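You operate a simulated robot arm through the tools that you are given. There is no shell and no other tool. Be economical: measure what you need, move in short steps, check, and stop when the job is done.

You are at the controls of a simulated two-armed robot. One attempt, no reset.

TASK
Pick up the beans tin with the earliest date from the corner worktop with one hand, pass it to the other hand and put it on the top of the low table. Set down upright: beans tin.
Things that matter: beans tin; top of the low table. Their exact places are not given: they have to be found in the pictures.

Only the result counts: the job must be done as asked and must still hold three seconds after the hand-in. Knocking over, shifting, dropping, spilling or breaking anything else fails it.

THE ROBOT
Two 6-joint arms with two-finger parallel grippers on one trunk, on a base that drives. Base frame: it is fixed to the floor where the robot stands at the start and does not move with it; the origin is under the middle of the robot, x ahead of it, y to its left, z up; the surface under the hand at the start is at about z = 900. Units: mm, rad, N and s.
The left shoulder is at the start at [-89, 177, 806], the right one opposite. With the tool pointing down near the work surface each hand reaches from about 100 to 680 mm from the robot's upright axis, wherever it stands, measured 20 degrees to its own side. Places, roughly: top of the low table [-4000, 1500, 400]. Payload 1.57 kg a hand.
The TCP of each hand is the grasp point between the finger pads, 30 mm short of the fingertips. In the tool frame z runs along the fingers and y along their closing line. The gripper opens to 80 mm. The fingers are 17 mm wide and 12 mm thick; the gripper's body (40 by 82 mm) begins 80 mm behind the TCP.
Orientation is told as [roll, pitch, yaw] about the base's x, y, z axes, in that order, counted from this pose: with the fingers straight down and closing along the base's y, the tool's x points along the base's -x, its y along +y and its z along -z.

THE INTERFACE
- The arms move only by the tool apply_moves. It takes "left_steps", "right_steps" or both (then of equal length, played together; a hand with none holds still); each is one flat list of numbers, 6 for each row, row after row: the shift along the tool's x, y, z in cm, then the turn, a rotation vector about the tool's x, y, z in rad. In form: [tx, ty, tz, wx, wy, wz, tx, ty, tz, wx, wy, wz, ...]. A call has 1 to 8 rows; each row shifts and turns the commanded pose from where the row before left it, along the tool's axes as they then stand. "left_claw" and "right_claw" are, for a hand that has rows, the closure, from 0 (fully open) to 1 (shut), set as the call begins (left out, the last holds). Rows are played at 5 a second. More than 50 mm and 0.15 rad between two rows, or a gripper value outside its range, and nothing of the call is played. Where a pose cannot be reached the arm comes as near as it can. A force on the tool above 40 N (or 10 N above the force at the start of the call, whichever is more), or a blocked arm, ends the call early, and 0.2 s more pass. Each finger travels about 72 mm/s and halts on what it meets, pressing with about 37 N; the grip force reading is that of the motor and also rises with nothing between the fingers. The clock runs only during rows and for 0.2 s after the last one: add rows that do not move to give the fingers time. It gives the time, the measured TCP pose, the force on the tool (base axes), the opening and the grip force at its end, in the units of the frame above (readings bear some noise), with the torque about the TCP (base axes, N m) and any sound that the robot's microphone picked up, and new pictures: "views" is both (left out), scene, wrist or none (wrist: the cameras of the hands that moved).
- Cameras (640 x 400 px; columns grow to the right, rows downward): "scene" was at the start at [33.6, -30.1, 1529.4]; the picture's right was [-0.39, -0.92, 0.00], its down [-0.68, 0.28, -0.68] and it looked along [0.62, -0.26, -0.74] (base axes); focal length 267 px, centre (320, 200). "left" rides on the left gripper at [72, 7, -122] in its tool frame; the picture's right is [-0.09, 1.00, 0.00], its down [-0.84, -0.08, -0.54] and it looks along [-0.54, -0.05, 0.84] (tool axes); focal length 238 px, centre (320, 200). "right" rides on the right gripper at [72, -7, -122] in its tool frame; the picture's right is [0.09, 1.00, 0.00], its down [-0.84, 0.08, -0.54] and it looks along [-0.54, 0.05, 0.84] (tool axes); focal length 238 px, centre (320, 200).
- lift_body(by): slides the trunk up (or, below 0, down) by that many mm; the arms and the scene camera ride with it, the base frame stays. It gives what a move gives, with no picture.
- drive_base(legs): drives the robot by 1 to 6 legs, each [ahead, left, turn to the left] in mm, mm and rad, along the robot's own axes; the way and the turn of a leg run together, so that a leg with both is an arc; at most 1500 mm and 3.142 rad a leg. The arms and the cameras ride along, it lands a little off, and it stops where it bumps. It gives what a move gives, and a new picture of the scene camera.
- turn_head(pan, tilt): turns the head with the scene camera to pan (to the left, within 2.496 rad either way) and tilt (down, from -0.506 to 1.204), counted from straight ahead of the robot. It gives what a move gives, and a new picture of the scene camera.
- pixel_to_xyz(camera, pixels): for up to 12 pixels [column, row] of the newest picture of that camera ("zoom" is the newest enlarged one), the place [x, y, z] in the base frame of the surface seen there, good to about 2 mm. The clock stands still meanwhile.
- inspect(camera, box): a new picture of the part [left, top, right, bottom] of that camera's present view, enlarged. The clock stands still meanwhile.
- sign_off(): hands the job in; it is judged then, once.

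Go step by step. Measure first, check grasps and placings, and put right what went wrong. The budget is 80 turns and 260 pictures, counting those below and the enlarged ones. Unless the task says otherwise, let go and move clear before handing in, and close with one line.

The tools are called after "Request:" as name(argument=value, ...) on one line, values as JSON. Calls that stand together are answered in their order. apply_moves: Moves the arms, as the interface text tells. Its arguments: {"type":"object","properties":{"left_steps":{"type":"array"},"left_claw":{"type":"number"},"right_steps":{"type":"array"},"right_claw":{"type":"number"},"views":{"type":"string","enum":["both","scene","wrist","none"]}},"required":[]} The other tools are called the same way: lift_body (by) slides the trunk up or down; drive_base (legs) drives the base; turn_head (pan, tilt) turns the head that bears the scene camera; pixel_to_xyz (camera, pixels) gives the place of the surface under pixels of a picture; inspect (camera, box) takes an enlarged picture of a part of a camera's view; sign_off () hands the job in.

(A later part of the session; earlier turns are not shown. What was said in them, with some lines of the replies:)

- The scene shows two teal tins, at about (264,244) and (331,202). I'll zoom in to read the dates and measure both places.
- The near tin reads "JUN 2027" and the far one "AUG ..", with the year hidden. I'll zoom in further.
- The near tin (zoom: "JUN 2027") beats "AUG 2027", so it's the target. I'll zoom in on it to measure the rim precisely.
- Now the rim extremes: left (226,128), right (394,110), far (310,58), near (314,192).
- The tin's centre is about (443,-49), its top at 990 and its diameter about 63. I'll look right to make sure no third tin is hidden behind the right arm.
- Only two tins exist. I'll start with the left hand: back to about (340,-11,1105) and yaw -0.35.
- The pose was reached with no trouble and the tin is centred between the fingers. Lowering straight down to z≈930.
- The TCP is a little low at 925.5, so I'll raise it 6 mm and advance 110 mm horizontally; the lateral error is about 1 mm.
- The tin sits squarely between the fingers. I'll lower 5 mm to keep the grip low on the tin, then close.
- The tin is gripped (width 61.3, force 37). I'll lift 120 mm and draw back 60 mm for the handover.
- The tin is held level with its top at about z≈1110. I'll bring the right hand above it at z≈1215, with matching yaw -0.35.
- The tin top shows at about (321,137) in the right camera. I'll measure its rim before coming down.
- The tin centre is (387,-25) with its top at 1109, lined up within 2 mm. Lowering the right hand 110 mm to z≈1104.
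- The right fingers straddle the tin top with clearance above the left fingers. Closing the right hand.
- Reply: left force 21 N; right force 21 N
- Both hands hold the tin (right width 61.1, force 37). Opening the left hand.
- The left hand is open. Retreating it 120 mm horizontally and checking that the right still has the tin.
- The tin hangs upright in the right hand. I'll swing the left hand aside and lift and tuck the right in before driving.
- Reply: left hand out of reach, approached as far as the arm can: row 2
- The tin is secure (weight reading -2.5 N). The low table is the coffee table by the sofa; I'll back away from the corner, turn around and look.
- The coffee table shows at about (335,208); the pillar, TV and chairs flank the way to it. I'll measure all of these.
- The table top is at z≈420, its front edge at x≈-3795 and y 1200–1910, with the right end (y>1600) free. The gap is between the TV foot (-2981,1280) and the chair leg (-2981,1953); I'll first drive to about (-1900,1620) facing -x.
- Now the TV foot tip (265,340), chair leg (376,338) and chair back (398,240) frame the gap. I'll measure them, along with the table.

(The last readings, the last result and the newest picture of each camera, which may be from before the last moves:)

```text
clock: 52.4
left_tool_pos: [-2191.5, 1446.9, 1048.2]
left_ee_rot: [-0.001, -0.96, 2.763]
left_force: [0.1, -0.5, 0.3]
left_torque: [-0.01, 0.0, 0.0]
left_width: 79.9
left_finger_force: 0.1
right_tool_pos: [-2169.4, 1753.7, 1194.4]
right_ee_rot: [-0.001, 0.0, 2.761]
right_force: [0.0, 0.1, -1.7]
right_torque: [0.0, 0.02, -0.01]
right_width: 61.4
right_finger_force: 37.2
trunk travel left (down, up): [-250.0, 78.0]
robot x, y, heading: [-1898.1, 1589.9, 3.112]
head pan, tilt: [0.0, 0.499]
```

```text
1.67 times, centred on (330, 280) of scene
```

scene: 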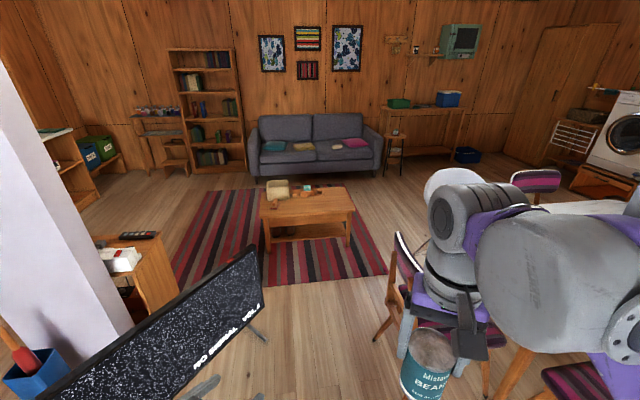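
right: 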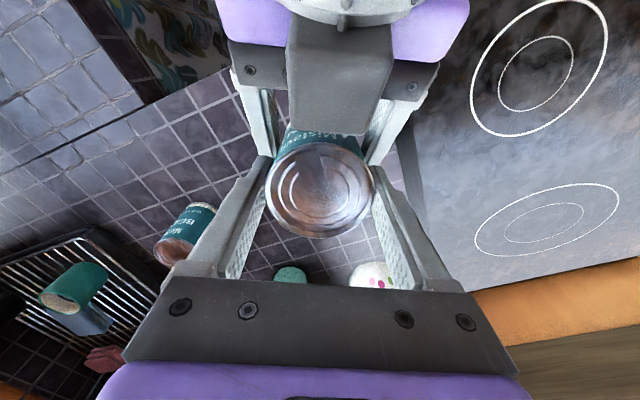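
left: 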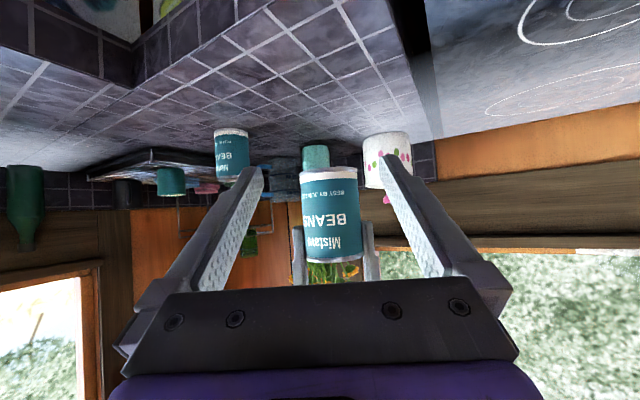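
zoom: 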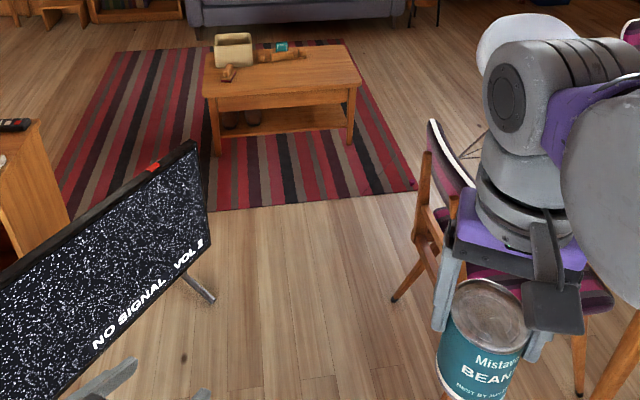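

The gap is 678 mm wide, centred at y≈1631. I'll look down at the robot's own base and arms to check its width.

Request:
turn_head(pan=-1.3, tilt=1.2)

Request:
turn_head(pan=1.3, tilt=1.2)

```text
clock: 53.9
left_tool_pos: [-2190.7, 1446.6, 1047.3]
left_ee_rot: [-0.001, -0.96, 2.761]
left_force: [0.0, -0.3, 0.6]
left_torque: [0.01, 0.01, -0.06]
left_width: 80.1
left_finger_force: 0.0
right_tool_pos: [-2170.1, 1754.9, 1195.0]
right_ee_rot: [0.002, 0.0, 2.76]
right_force: [-0.1, 0.1, -4.2]
right_torque: [0.0, 0.01, 0.0]
right_width: 61.2
right_finger_force: 37.3
trunk travel left (down, up): [-250.0, 78.0]
robot x, y, heading: [-1896.0, 1593.5, 3.114]
head pan, tilt: [-1.3, 1.201]
```

scene: 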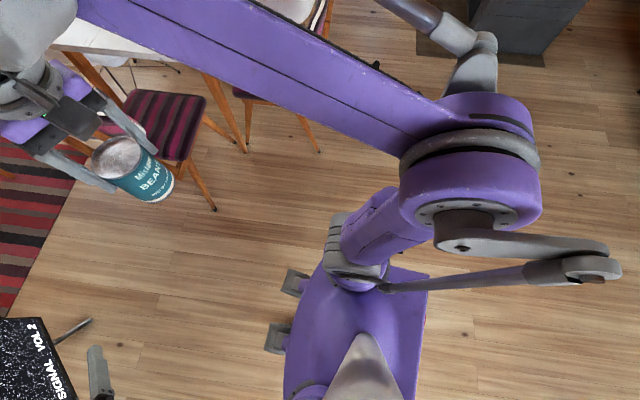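

```text
clock: 56.2
left_tool_pos: [-2191.2, 1446.3, 1048.0]
left_ee_rot: [0.0, -0.962, 2.762]
left_force: [0.5, -0.6, 0.7]
left_torque: [0.01, 0.02, 0.03]
left_width: 79.9
left_finger_force: 0.0
right_tool_pos: [-2170.4, 1755.0, 1194.1]
right_ee_rot: [0.002, 0.001, 2.762]
right_force: [0.4, 0.2, -2.6]
right_torque: [0.0, -0.03, 0.03]
right_width: 61.1
right_finger_force: 37.0
trunk travel left (down, up): [-250.0, 78.0]
robot x, y, heading: [-1896.8, 1594.4, 3.111]
head pan, tilt: [1.3, 1.201]
```

scene: 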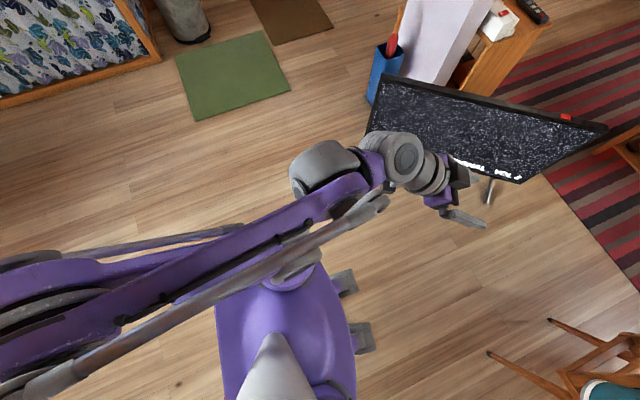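

Request:
pixel_to_xyz(camera="scene", pixels=[[20, 262], [100, 258], [330, 145], [300, 175], [345, 283], [362, 340], [220, 330], [290, 290], [490, 200], [60, 290]])

Request:
turn_head(pan=-1.3, tilt=1.2)

Request:
pixel_to_xyz(camera="scene", pixels=[[470, 90], [520, 150], [540, 190], [600, 268], [480, 45], [350, 230], [295, 282], [425, 300], [270, 60], [480, 240], [410, 15], [300, 330]])

```text
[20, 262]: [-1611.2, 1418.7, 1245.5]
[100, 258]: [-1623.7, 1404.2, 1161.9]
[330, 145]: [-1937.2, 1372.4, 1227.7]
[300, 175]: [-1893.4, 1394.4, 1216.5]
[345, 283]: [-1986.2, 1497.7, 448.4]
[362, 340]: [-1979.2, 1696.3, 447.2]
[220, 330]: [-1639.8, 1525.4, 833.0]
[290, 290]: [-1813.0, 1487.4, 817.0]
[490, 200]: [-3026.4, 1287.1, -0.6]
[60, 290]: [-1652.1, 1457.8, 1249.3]
```

```text
clock: 58.5
left_tool_pos: [-2190.1, 1447.2, 1047.8]
left_ee_rot: [0.0, -0.96, 2.763]
left_force: [-0.1, 0.0, 0.8]
left_torque: [-0.03, 0.0, 0.01]
left_width: 80.2
left_finger_force: 0.0
right_tool_pos: [-2169.6, 1755.3, 1195.1]
right_ee_rot: [0.0, -0.001, 2.761]
right_force: [0.0, -0.2, -3.0]
right_torque: [0.01, 0.0, -0.01]
right_width: 61.2
right_finger_force: 37.0
trunk travel left (down, up): [-250.0, 78.0]
robot x, y, heading: [-1898.5, 1591.0, 3.118]
head pan, tilt: [-1.3, 1.201]
```

scene: 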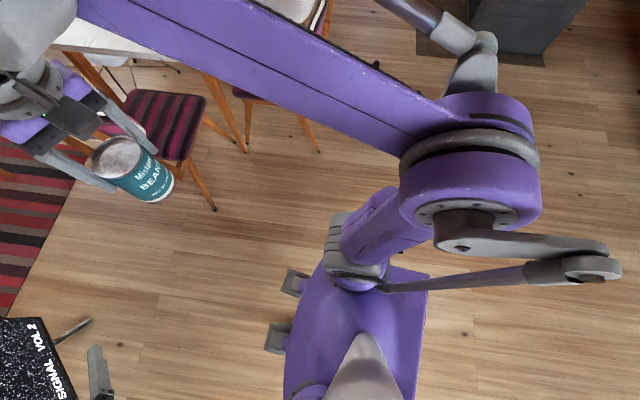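

```text
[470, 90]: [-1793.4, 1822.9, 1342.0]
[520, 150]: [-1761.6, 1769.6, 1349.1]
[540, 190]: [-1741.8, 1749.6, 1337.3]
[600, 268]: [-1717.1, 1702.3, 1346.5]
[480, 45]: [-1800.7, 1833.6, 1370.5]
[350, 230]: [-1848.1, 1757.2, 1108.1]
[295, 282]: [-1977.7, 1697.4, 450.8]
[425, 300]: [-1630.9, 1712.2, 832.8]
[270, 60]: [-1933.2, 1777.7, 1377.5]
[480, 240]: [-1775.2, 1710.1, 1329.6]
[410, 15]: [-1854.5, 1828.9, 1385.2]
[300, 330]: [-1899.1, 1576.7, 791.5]
```

The robot is narrow at low height (±~100 visible, elbow +240 at z 1370), so the gap is safe. I'll straighten and drive to just before it.

Request:
drive_base(legs=[[0, 0, 0.028], [650, -38, 0]])

Request:
turn_head(pan=0, tilt=0.9)

```text
clock: 62.6
left_tool_pos: [-2849.3, 1476.6, 1048.4]
left_ee_rot: [-0.001, -0.959, 2.793]
left_force: [-0.1, -0.2, 0.6]
left_torque: [0.0, -0.02, -0.01]
left_width: 79.9
left_finger_force: 0.1
right_tool_pos: [-2837.4, 1784.6, 1195.0]
right_ee_rot: [0.0, 0.0, 2.794]
right_force: [-1.6, -0.1, -3.4]
right_torque: [-0.01, -0.05, -0.03]
right_width: 61.1
right_finger_force: 37.0
trunk travel left (down, up): [-250.0, 78.0]
robot x, y, heading: [-2562.2, 1632.3, -3.137]
head pan, tilt: [-1.3, 1.201]
```

scene: 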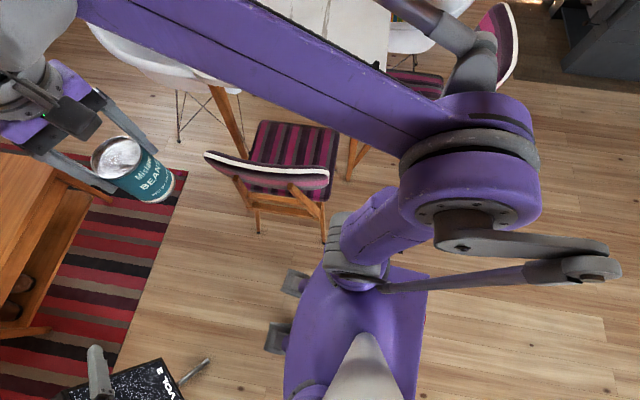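

```text
clock: 64.0
left_tool_pos: [-2848.1, 1475.7, 1047.6]
left_ee_rot: [0.001, -0.959, 2.794]
left_force: [0.1, 0.2, -0.9]
left_torque: [-0.01, 0.02, 0.01]
left_width: 79.9
left_finger_force: 0.0
right_tool_pos: [-2836.8, 1784.1, 1194.1]
right_ee_rot: [0.0, 0.0, 2.794]
right_force: [0.2, -0.6, -2.1]
right_torque: [0.0, -0.01, -0.03]
right_width: 61.3
right_finger_force: 36.7
trunk travel left (down, up): [-250.0, 78.0]
robot x, y, heading: [-2559.6, 1633.4, -3.137]
head pan, tilt: [0.0, 0.901]
```

scene: 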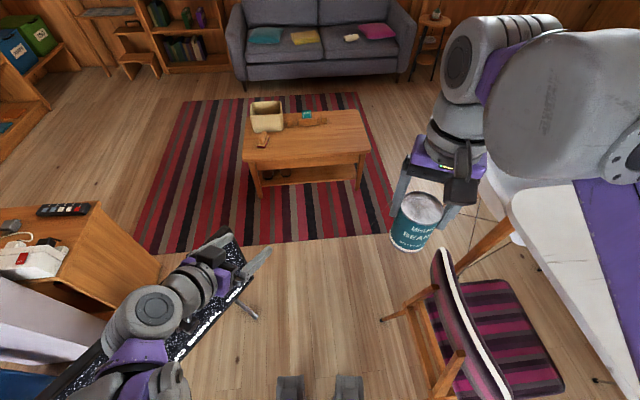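

I'm centred in the gap (bumpers at (290,385) and (348,385), between TV foot and chair leg). Driving ahead 1000 mm to the table.

Request:
drive_base(legs=[[500, 0, 0], [480, 0, 0]])

```text
clock: 69.5
left_tool_pos: [-3841.4, 1477.5, 1047.1]
left_ee_rot: [0.0, -0.96, 2.793]
left_force: [-0.2, 0.8, -0.3]
left_torque: [0.0, 0.05, -0.02]
left_width: 80.0
left_finger_force: 0.0
right_tool_pos: [-3829.6, 1786.8, 1194.7]
right_ee_rot: [0.001, -0.001, 2.792]
right_force: [-0.3, -0.5, -3.2]
right_torque: [0.0, -0.03, 0.0]
right_width: 61.3
right_finger_force: 37.0
trunk travel left (down, up): [-250.0, 78.0]
robot x, y, heading: [-3551.7, 1632.4, -3.144]
head pan, tilt: [0.0, 0.901]
```

scene: 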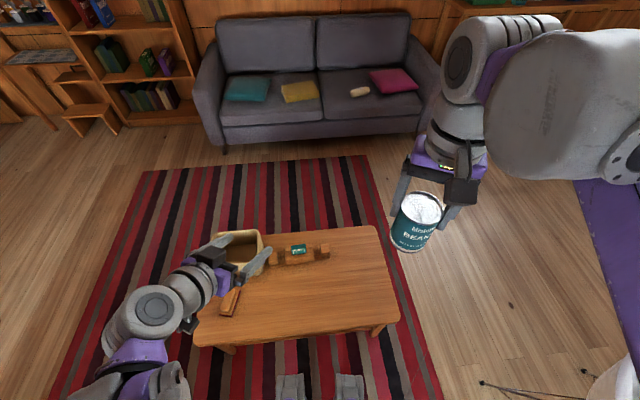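

I'm in front of the table. Measuring its free right part and items.

Request:
pixel_to_xyz(camera="scene", pixels=[[345, 290], [395, 315], [375, 230], [330, 330], [324, 250], [300, 255], [350, 270], [205, 338], [235, 300], [290, 345]])

Request:
lift_body(by=-250)

```text
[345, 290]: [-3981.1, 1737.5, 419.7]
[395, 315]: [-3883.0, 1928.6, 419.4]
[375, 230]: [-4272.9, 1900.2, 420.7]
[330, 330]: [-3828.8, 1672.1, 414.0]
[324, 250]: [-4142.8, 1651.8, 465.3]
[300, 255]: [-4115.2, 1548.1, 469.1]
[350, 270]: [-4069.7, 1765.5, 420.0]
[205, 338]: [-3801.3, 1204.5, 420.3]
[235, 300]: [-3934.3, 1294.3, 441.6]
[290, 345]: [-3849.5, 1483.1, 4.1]
```

```text
clock: 72.1
left_tool_pos: [-3858.2, 1478.3, 793.8]
left_ee_rot: [-0.014, -0.941, 2.801]
left_force: [0.3, 0.4, 0.5]
left_torque: [-0.03, -0.02, 0.0]
left_width: 80.3
left_finger_force: 0.0
right_tool_pos: [-3828.3, 1786.6, 945.3]
right_ee_rot: [-0.001, 0.0, 2.792]
right_force: [-0.3, 0.6, -2.8]
right_torque: [-0.04, 0.02, -0.01]
right_width: 61.2
right_finger_force: 36.9
trunk travel left (down, up): [0.0, 328.0]
robot x, y, heading: [-3551.8, 1632.1, -3.139]
head pan, tilt: [0.0, 0.901]
```

Trunk is fully down. Target is (-3970,1775) on the bare area: I'll move over it, then lower to about z 560.

Request:
apply_moves(right_steps=[-4.31, 2.0, 0, 0, 0, 0, -4.31, 2.0, 0, 0, 0, 0, -4.31, 2.0, 0, 0, 0, 0], views="none")

Request:
apply_moves(right_steps=[0, 0, 4.8, 0, 0, 0, 0, 0, 4.8, 0, 0, 0, 0, 0, 4.8, 0, 0, 0, 0, 0, 4.8, 0, 0, 0, 0, 0, 4.8, 0, 0, 0, 0, 0, 4.8, 0, 0, 0, 0, 0, 4.8, 0, 0, 0, 0, 0, 4.4, 0, 0, 0])

```text
clock: 72.9
left_tool_pos: [-3857.4, 1478.8, 794.3]
left_ee_rot: [-0.013, -0.941, 2.802]
left_force: [0.2, -0.3, -0.6]
left_torque: [-0.02, -0.03, 0.03]
left_width: 80.0
left_finger_force: 0.0
right_tool_pos: [-3972.3, 1774.1, 942.1]
right_ee_rot: [-0.001, -0.001, 2.791]
right_force: [0.8, 1.1, -2.8]
right_torque: [0.03, 0.0, -0.01]
right_width: 61.5
right_finger_force: 36.9
trunk travel left (down, up): [0.0, 328.0]
robot x, y, heading: [-3553.4, 1632.8, 3.144]
head pan, tilt: [0.0, 0.901]
```

```text
clock: 74.7
left_tool_pos: [-3857.8, 1477.4, 792.8]
left_ee_rot: [-0.011, -0.943, 2.802]
left_force: [0.6, 0.0, 0.7]
left_torque: [0.0, -0.01, 0.01]
left_width: 79.9
left_finger_force: 0.0
right_tool_pos: [-3973.1, 1773.9, 560.3]
right_ee_rot: [0.0, 0.0, 2.795]
right_force: [1.1, -0.1, -2.9]
right_torque: [-0.03, 0.0, -0.03]
right_width: 61.5
right_finger_force: 37.3
trunk travel left (down, up): [0.0, 328.0]
robot x, y, heading: [-3551.9, 1631.3, -3.142]
head pan, tilt: [0.0, 0.901]
```

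scene: 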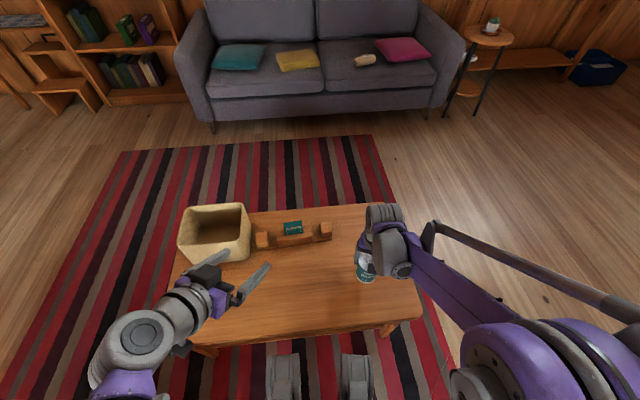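
right: 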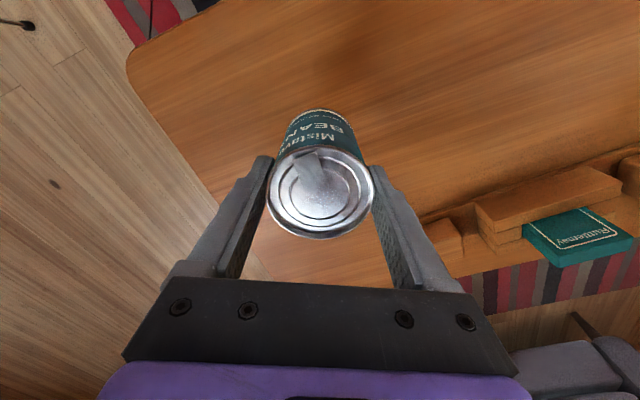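

The tin hangs over bare table. I'll measure the tin top and bottom for the remaining drop.

Request:
pixel_to_xyz(camera="right", pixels=[[320, 205], [290, 165], [350, 170], [320, 237], [322, 111], [322, 120], [320, 85], [280, 250]])

```text
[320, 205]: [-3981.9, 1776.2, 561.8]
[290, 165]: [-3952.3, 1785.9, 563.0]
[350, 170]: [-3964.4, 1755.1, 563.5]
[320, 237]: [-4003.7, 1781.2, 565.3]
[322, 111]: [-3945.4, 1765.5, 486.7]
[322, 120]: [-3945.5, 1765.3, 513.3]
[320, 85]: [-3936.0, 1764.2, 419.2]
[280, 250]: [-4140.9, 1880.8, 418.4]
```

The tin top is at 564, so its bottom is at about 474, 54 mm above the table. I'll lower 50 mm, then check.

Request:
apply_moves(right_steps=[0, 0, 2.5, 0, 0, 0, 0, 0, 1.5, 0, 0, 0, 0, 0, 0.8, 0, 0, 0, 0, 0, 0.2, 0, 0, 0, 0, 0, 0, 0, 0, 0], views="none")

```text
clock: 75.9
left_tool_pos: [-3857.1, 1479.5, 793.9]
left_ee_rot: [-0.012, -0.941, 2.801]
left_force: [1.0, 0.2, -1.0]
left_torque: [0.01, 0.03, 0.0]
left_width: 80.1
left_finger_force: 0.0
right_tool_pos: [-3971.9, 1773.8, 513.5]
right_ee_rot: [0.001, -0.001, 2.792]
right_force: [0.5, -0.2, -2.2]
right_torque: [0.02, -0.02, 0.0]
right_width: 61.4
right_finger_force: 37.2
trunk travel left (down, up): [0.0, 328.0]
robot x, y, heading: [-3553.4, 1632.4, -3.145]
head pan, tilt: [0.0, 0.901]
```

No contact yet. Lowering in 2 mm steps.

Request:
apply_moves(right_steps=[0, 0, 0.2, 0, 0, 0, 0, 0, 0, 0, 0, 0, 0, 0, 0.2, 0, 0, 0, 0, 0, 0, 0, 0, 0], views="wrist")

```text
clock: 76.9
left_tool_pos: [-3858.0, 1478.7, 793.8]
left_ee_rot: [-0.011, -0.943, 2.801]
left_force: [-0.6, -0.4, 0.0]
left_torque: [0.02, -0.02, 0.0]
left_width: 80.2
left_finger_force: 0.1
right_tool_pos: [-3971.1, 1774.6, 510.1]
right_ee_rot: [0.0, 0.001, 2.792]
right_force: [-0.4, 0.5, -3.8]
right_torque: [-0.02, -0.02, -0.02]
right_width: 61.3
right_finger_force: 36.8
trunk travel left (down, up): [0.0, 328.0]
robot x, y, heading: [-3550.9, 1628.1, -3.144]
head pan, tilt: [0.0, 0.901]
```

right: 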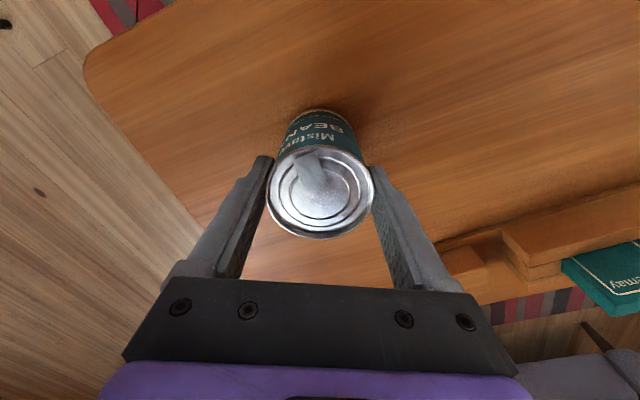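

Request:
apply_moves(right_steps=[0, 0, 0.15, 0, 0, 0, 0, 0, 0, 0, 0, 0, 0, 0, 0.15, 0, 0, 0, 0, 0, 0, 0, 0, 0], views="none")

```text
clock: 77.9
left_tool_pos: [-3858.1, 1478.2, 794.6]
left_ee_rot: [-0.013, -0.943, 2.801]
left_force: [-0.5, 0.3, -0.3]
left_torque: [-0.01, -0.01, 0.01]
left_width: 80.2
left_finger_force: 0.0
right_tool_pos: [-3970.9, 1774.3, 507.4]
right_ee_rot: [-0.001, 0.001, 2.792]
right_force: [-0.2, 0.1, -2.9]
right_torque: [0.02, -0.02, 0.01]
right_width: 61.1
right_finger_force: 37.2
trunk travel left (down, up): [0.0, 328.0]
robot x, y, heading: [-3553.8, 1629.5, -3.141]
head pan, tilt: [0.0, 0.901]
```

No contact yet at 507.4; continuing in small steps.

Request:
apply_moves(right_steps=[0, 0, 0.1, 0, 0, 0, 0, 0, 0, 0, 0, 0], views="none")

Request:
apply_moves(right_steps=[0, 0, 0.1, 0, 0, 0, 0, 0, 0, 0, 0, 0], views="wrist")

```text
clock: 78.5
left_tool_pos: [-3856.3, 1478.9, 793.8]
left_ee_rot: [-0.013, -0.944, 2.8]
left_force: [-0.4, 0.1, 0.1]
left_torque: [0.01, 0.02, 0.01]
left_width: 80.3
left_finger_force: 0.2
right_tool_pos: [-3970.0, 1774.2, 507.9]
right_ee_rot: [0.0, 0.002, 2.793]
right_force: [0.1, 0.6, -2.7]
right_torque: [0.03, 0.0, -0.04]
right_width: 61.2
right_finger_force: 37.3
trunk travel left (down, up): [0.0, 328.0]
robot x, y, heading: [-3551.1, 1630.5, -3.142]
head pan, tilt: [0.0, 0.901]
```

```text
clock: 79.1
left_tool_pos: [-3856.3, 1478.6, 795.9]
left_ee_rot: [-0.011, -0.943, 2.801]
left_force: [-0.1, 0.2, -0.5]
left_torque: [0.0, -0.02, 0.03]
left_width: 80.0
left_finger_force: 0.1
right_tool_pos: [-3969.7, 1774.5, 506.9]
right_ee_rot: [0.001, -0.002, 2.79]
right_force: [-0.8, 1.2, 21.7]
right_torque: [0.12, 0.08, -0.05]
right_width: 61.2
right_finger_force: 36.7
trunk travel left (down, up): [0.0, 328.0]
robot x, y, heading: [-3550.1, 1630.5, -3.145]
head pan, tilt: [0.0, 0.901]
```

right: 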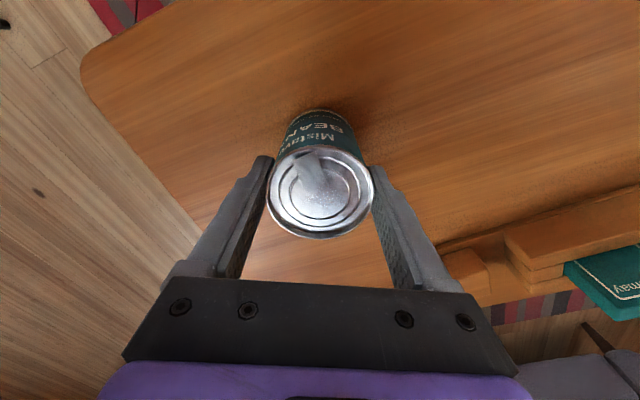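

Contact: the force rose to +21.7 N, so the tin stands on the table. I'll open the hand, then rise straight up.

Request:
apply_moves(right_steps=[0, 0, 0, 0, 0, 0, 0, 0, 0, 0, 0, 0, 0, 0, 0, 0, 0, 0], right_claw=0, views="none")

Request:
apply_moves(right_steps=[0, 0, -2, 0, 0, 0, 0, 0, -3, 0, 0, 0, 0, 0, -4, 0, 0, 0, 0, 0, -4, 0, 0, 0, 0, 0, -4, 0, 0, 0, 0, 0, 0, 0, 0, 0])

```text
clock: 79.9
left_tool_pos: [-3858.3, 1478.1, 795.0]
left_ee_rot: [-0.012, -0.942, 2.801]
left_force: [-0.5, -0.9, -1.1]
left_torque: [-0.01, 0.01, -0.01]
left_width: 80.1
left_finger_force: 0.0
right_tool_pos: [-3970.8, 1774.0, 505.5]
right_ee_rot: [-0.003, -0.001, 2.793]
right_force: [0.2, -0.5, -0.7]
right_torque: [-0.02, 0.03, 0.02]
right_width: 80.1
right_finger_force: 0.1
trunk travel left (down, up): [0.0, 328.0]
robot x, y, heading: [-3554.5, 1634.2, -3.145]
head pan, tilt: [0.0, 0.901]
```

```text
clock: 81.3
left_tool_pos: [-3857.3, 1478.6, 795.4]
left_ee_rot: [-0.012, -0.943, 2.801]
left_force: [-0.2, -0.7, 0.7]
left_torque: [-0.04, 0.0, 0.0]
left_width: 79.9
left_finger_force: 0.0
right_tool_pos: [-3970.8, 1772.9, 674.8]
right_ee_rot: [0.0, -0.001, 2.79]
right_force: [0.4, -0.4, 1.4]
right_torque: [-0.02, -0.01, 0.0]
right_width: 79.9
right_finger_force: 0.1
trunk travel left (down, up): [0.0, 328.0]
robot x, y, heading: [-3555.9, 1631.1, -3.141]
head pan, tilt: [0.0, 0.901]
```

scene: 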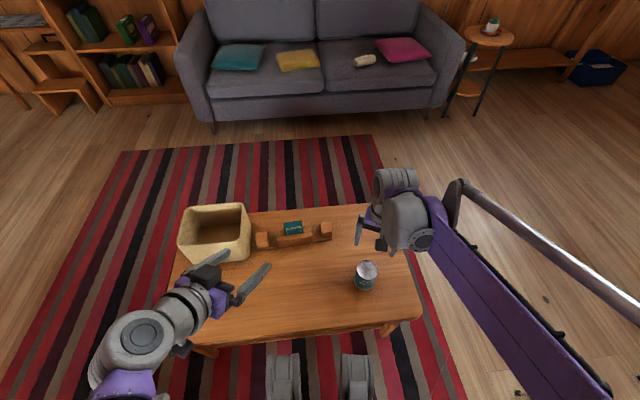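
right: 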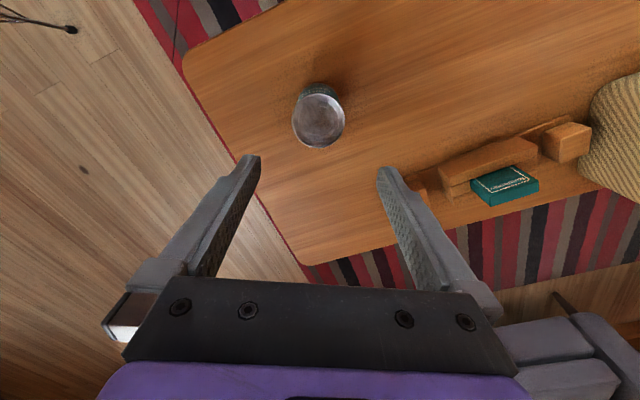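

The tin stands upright on the table at scene pixel (365,276), both hands are empty and clear, and nothing else has moved. Handing in.

Request:
sign_off()

```text
The job is handed in.
```

The JUN 2027 beans tin, the earlier of the two (the other reads AUG 2027), was picked up with the left hand, passed to the right, and set upright on the low table; I handed the job in.
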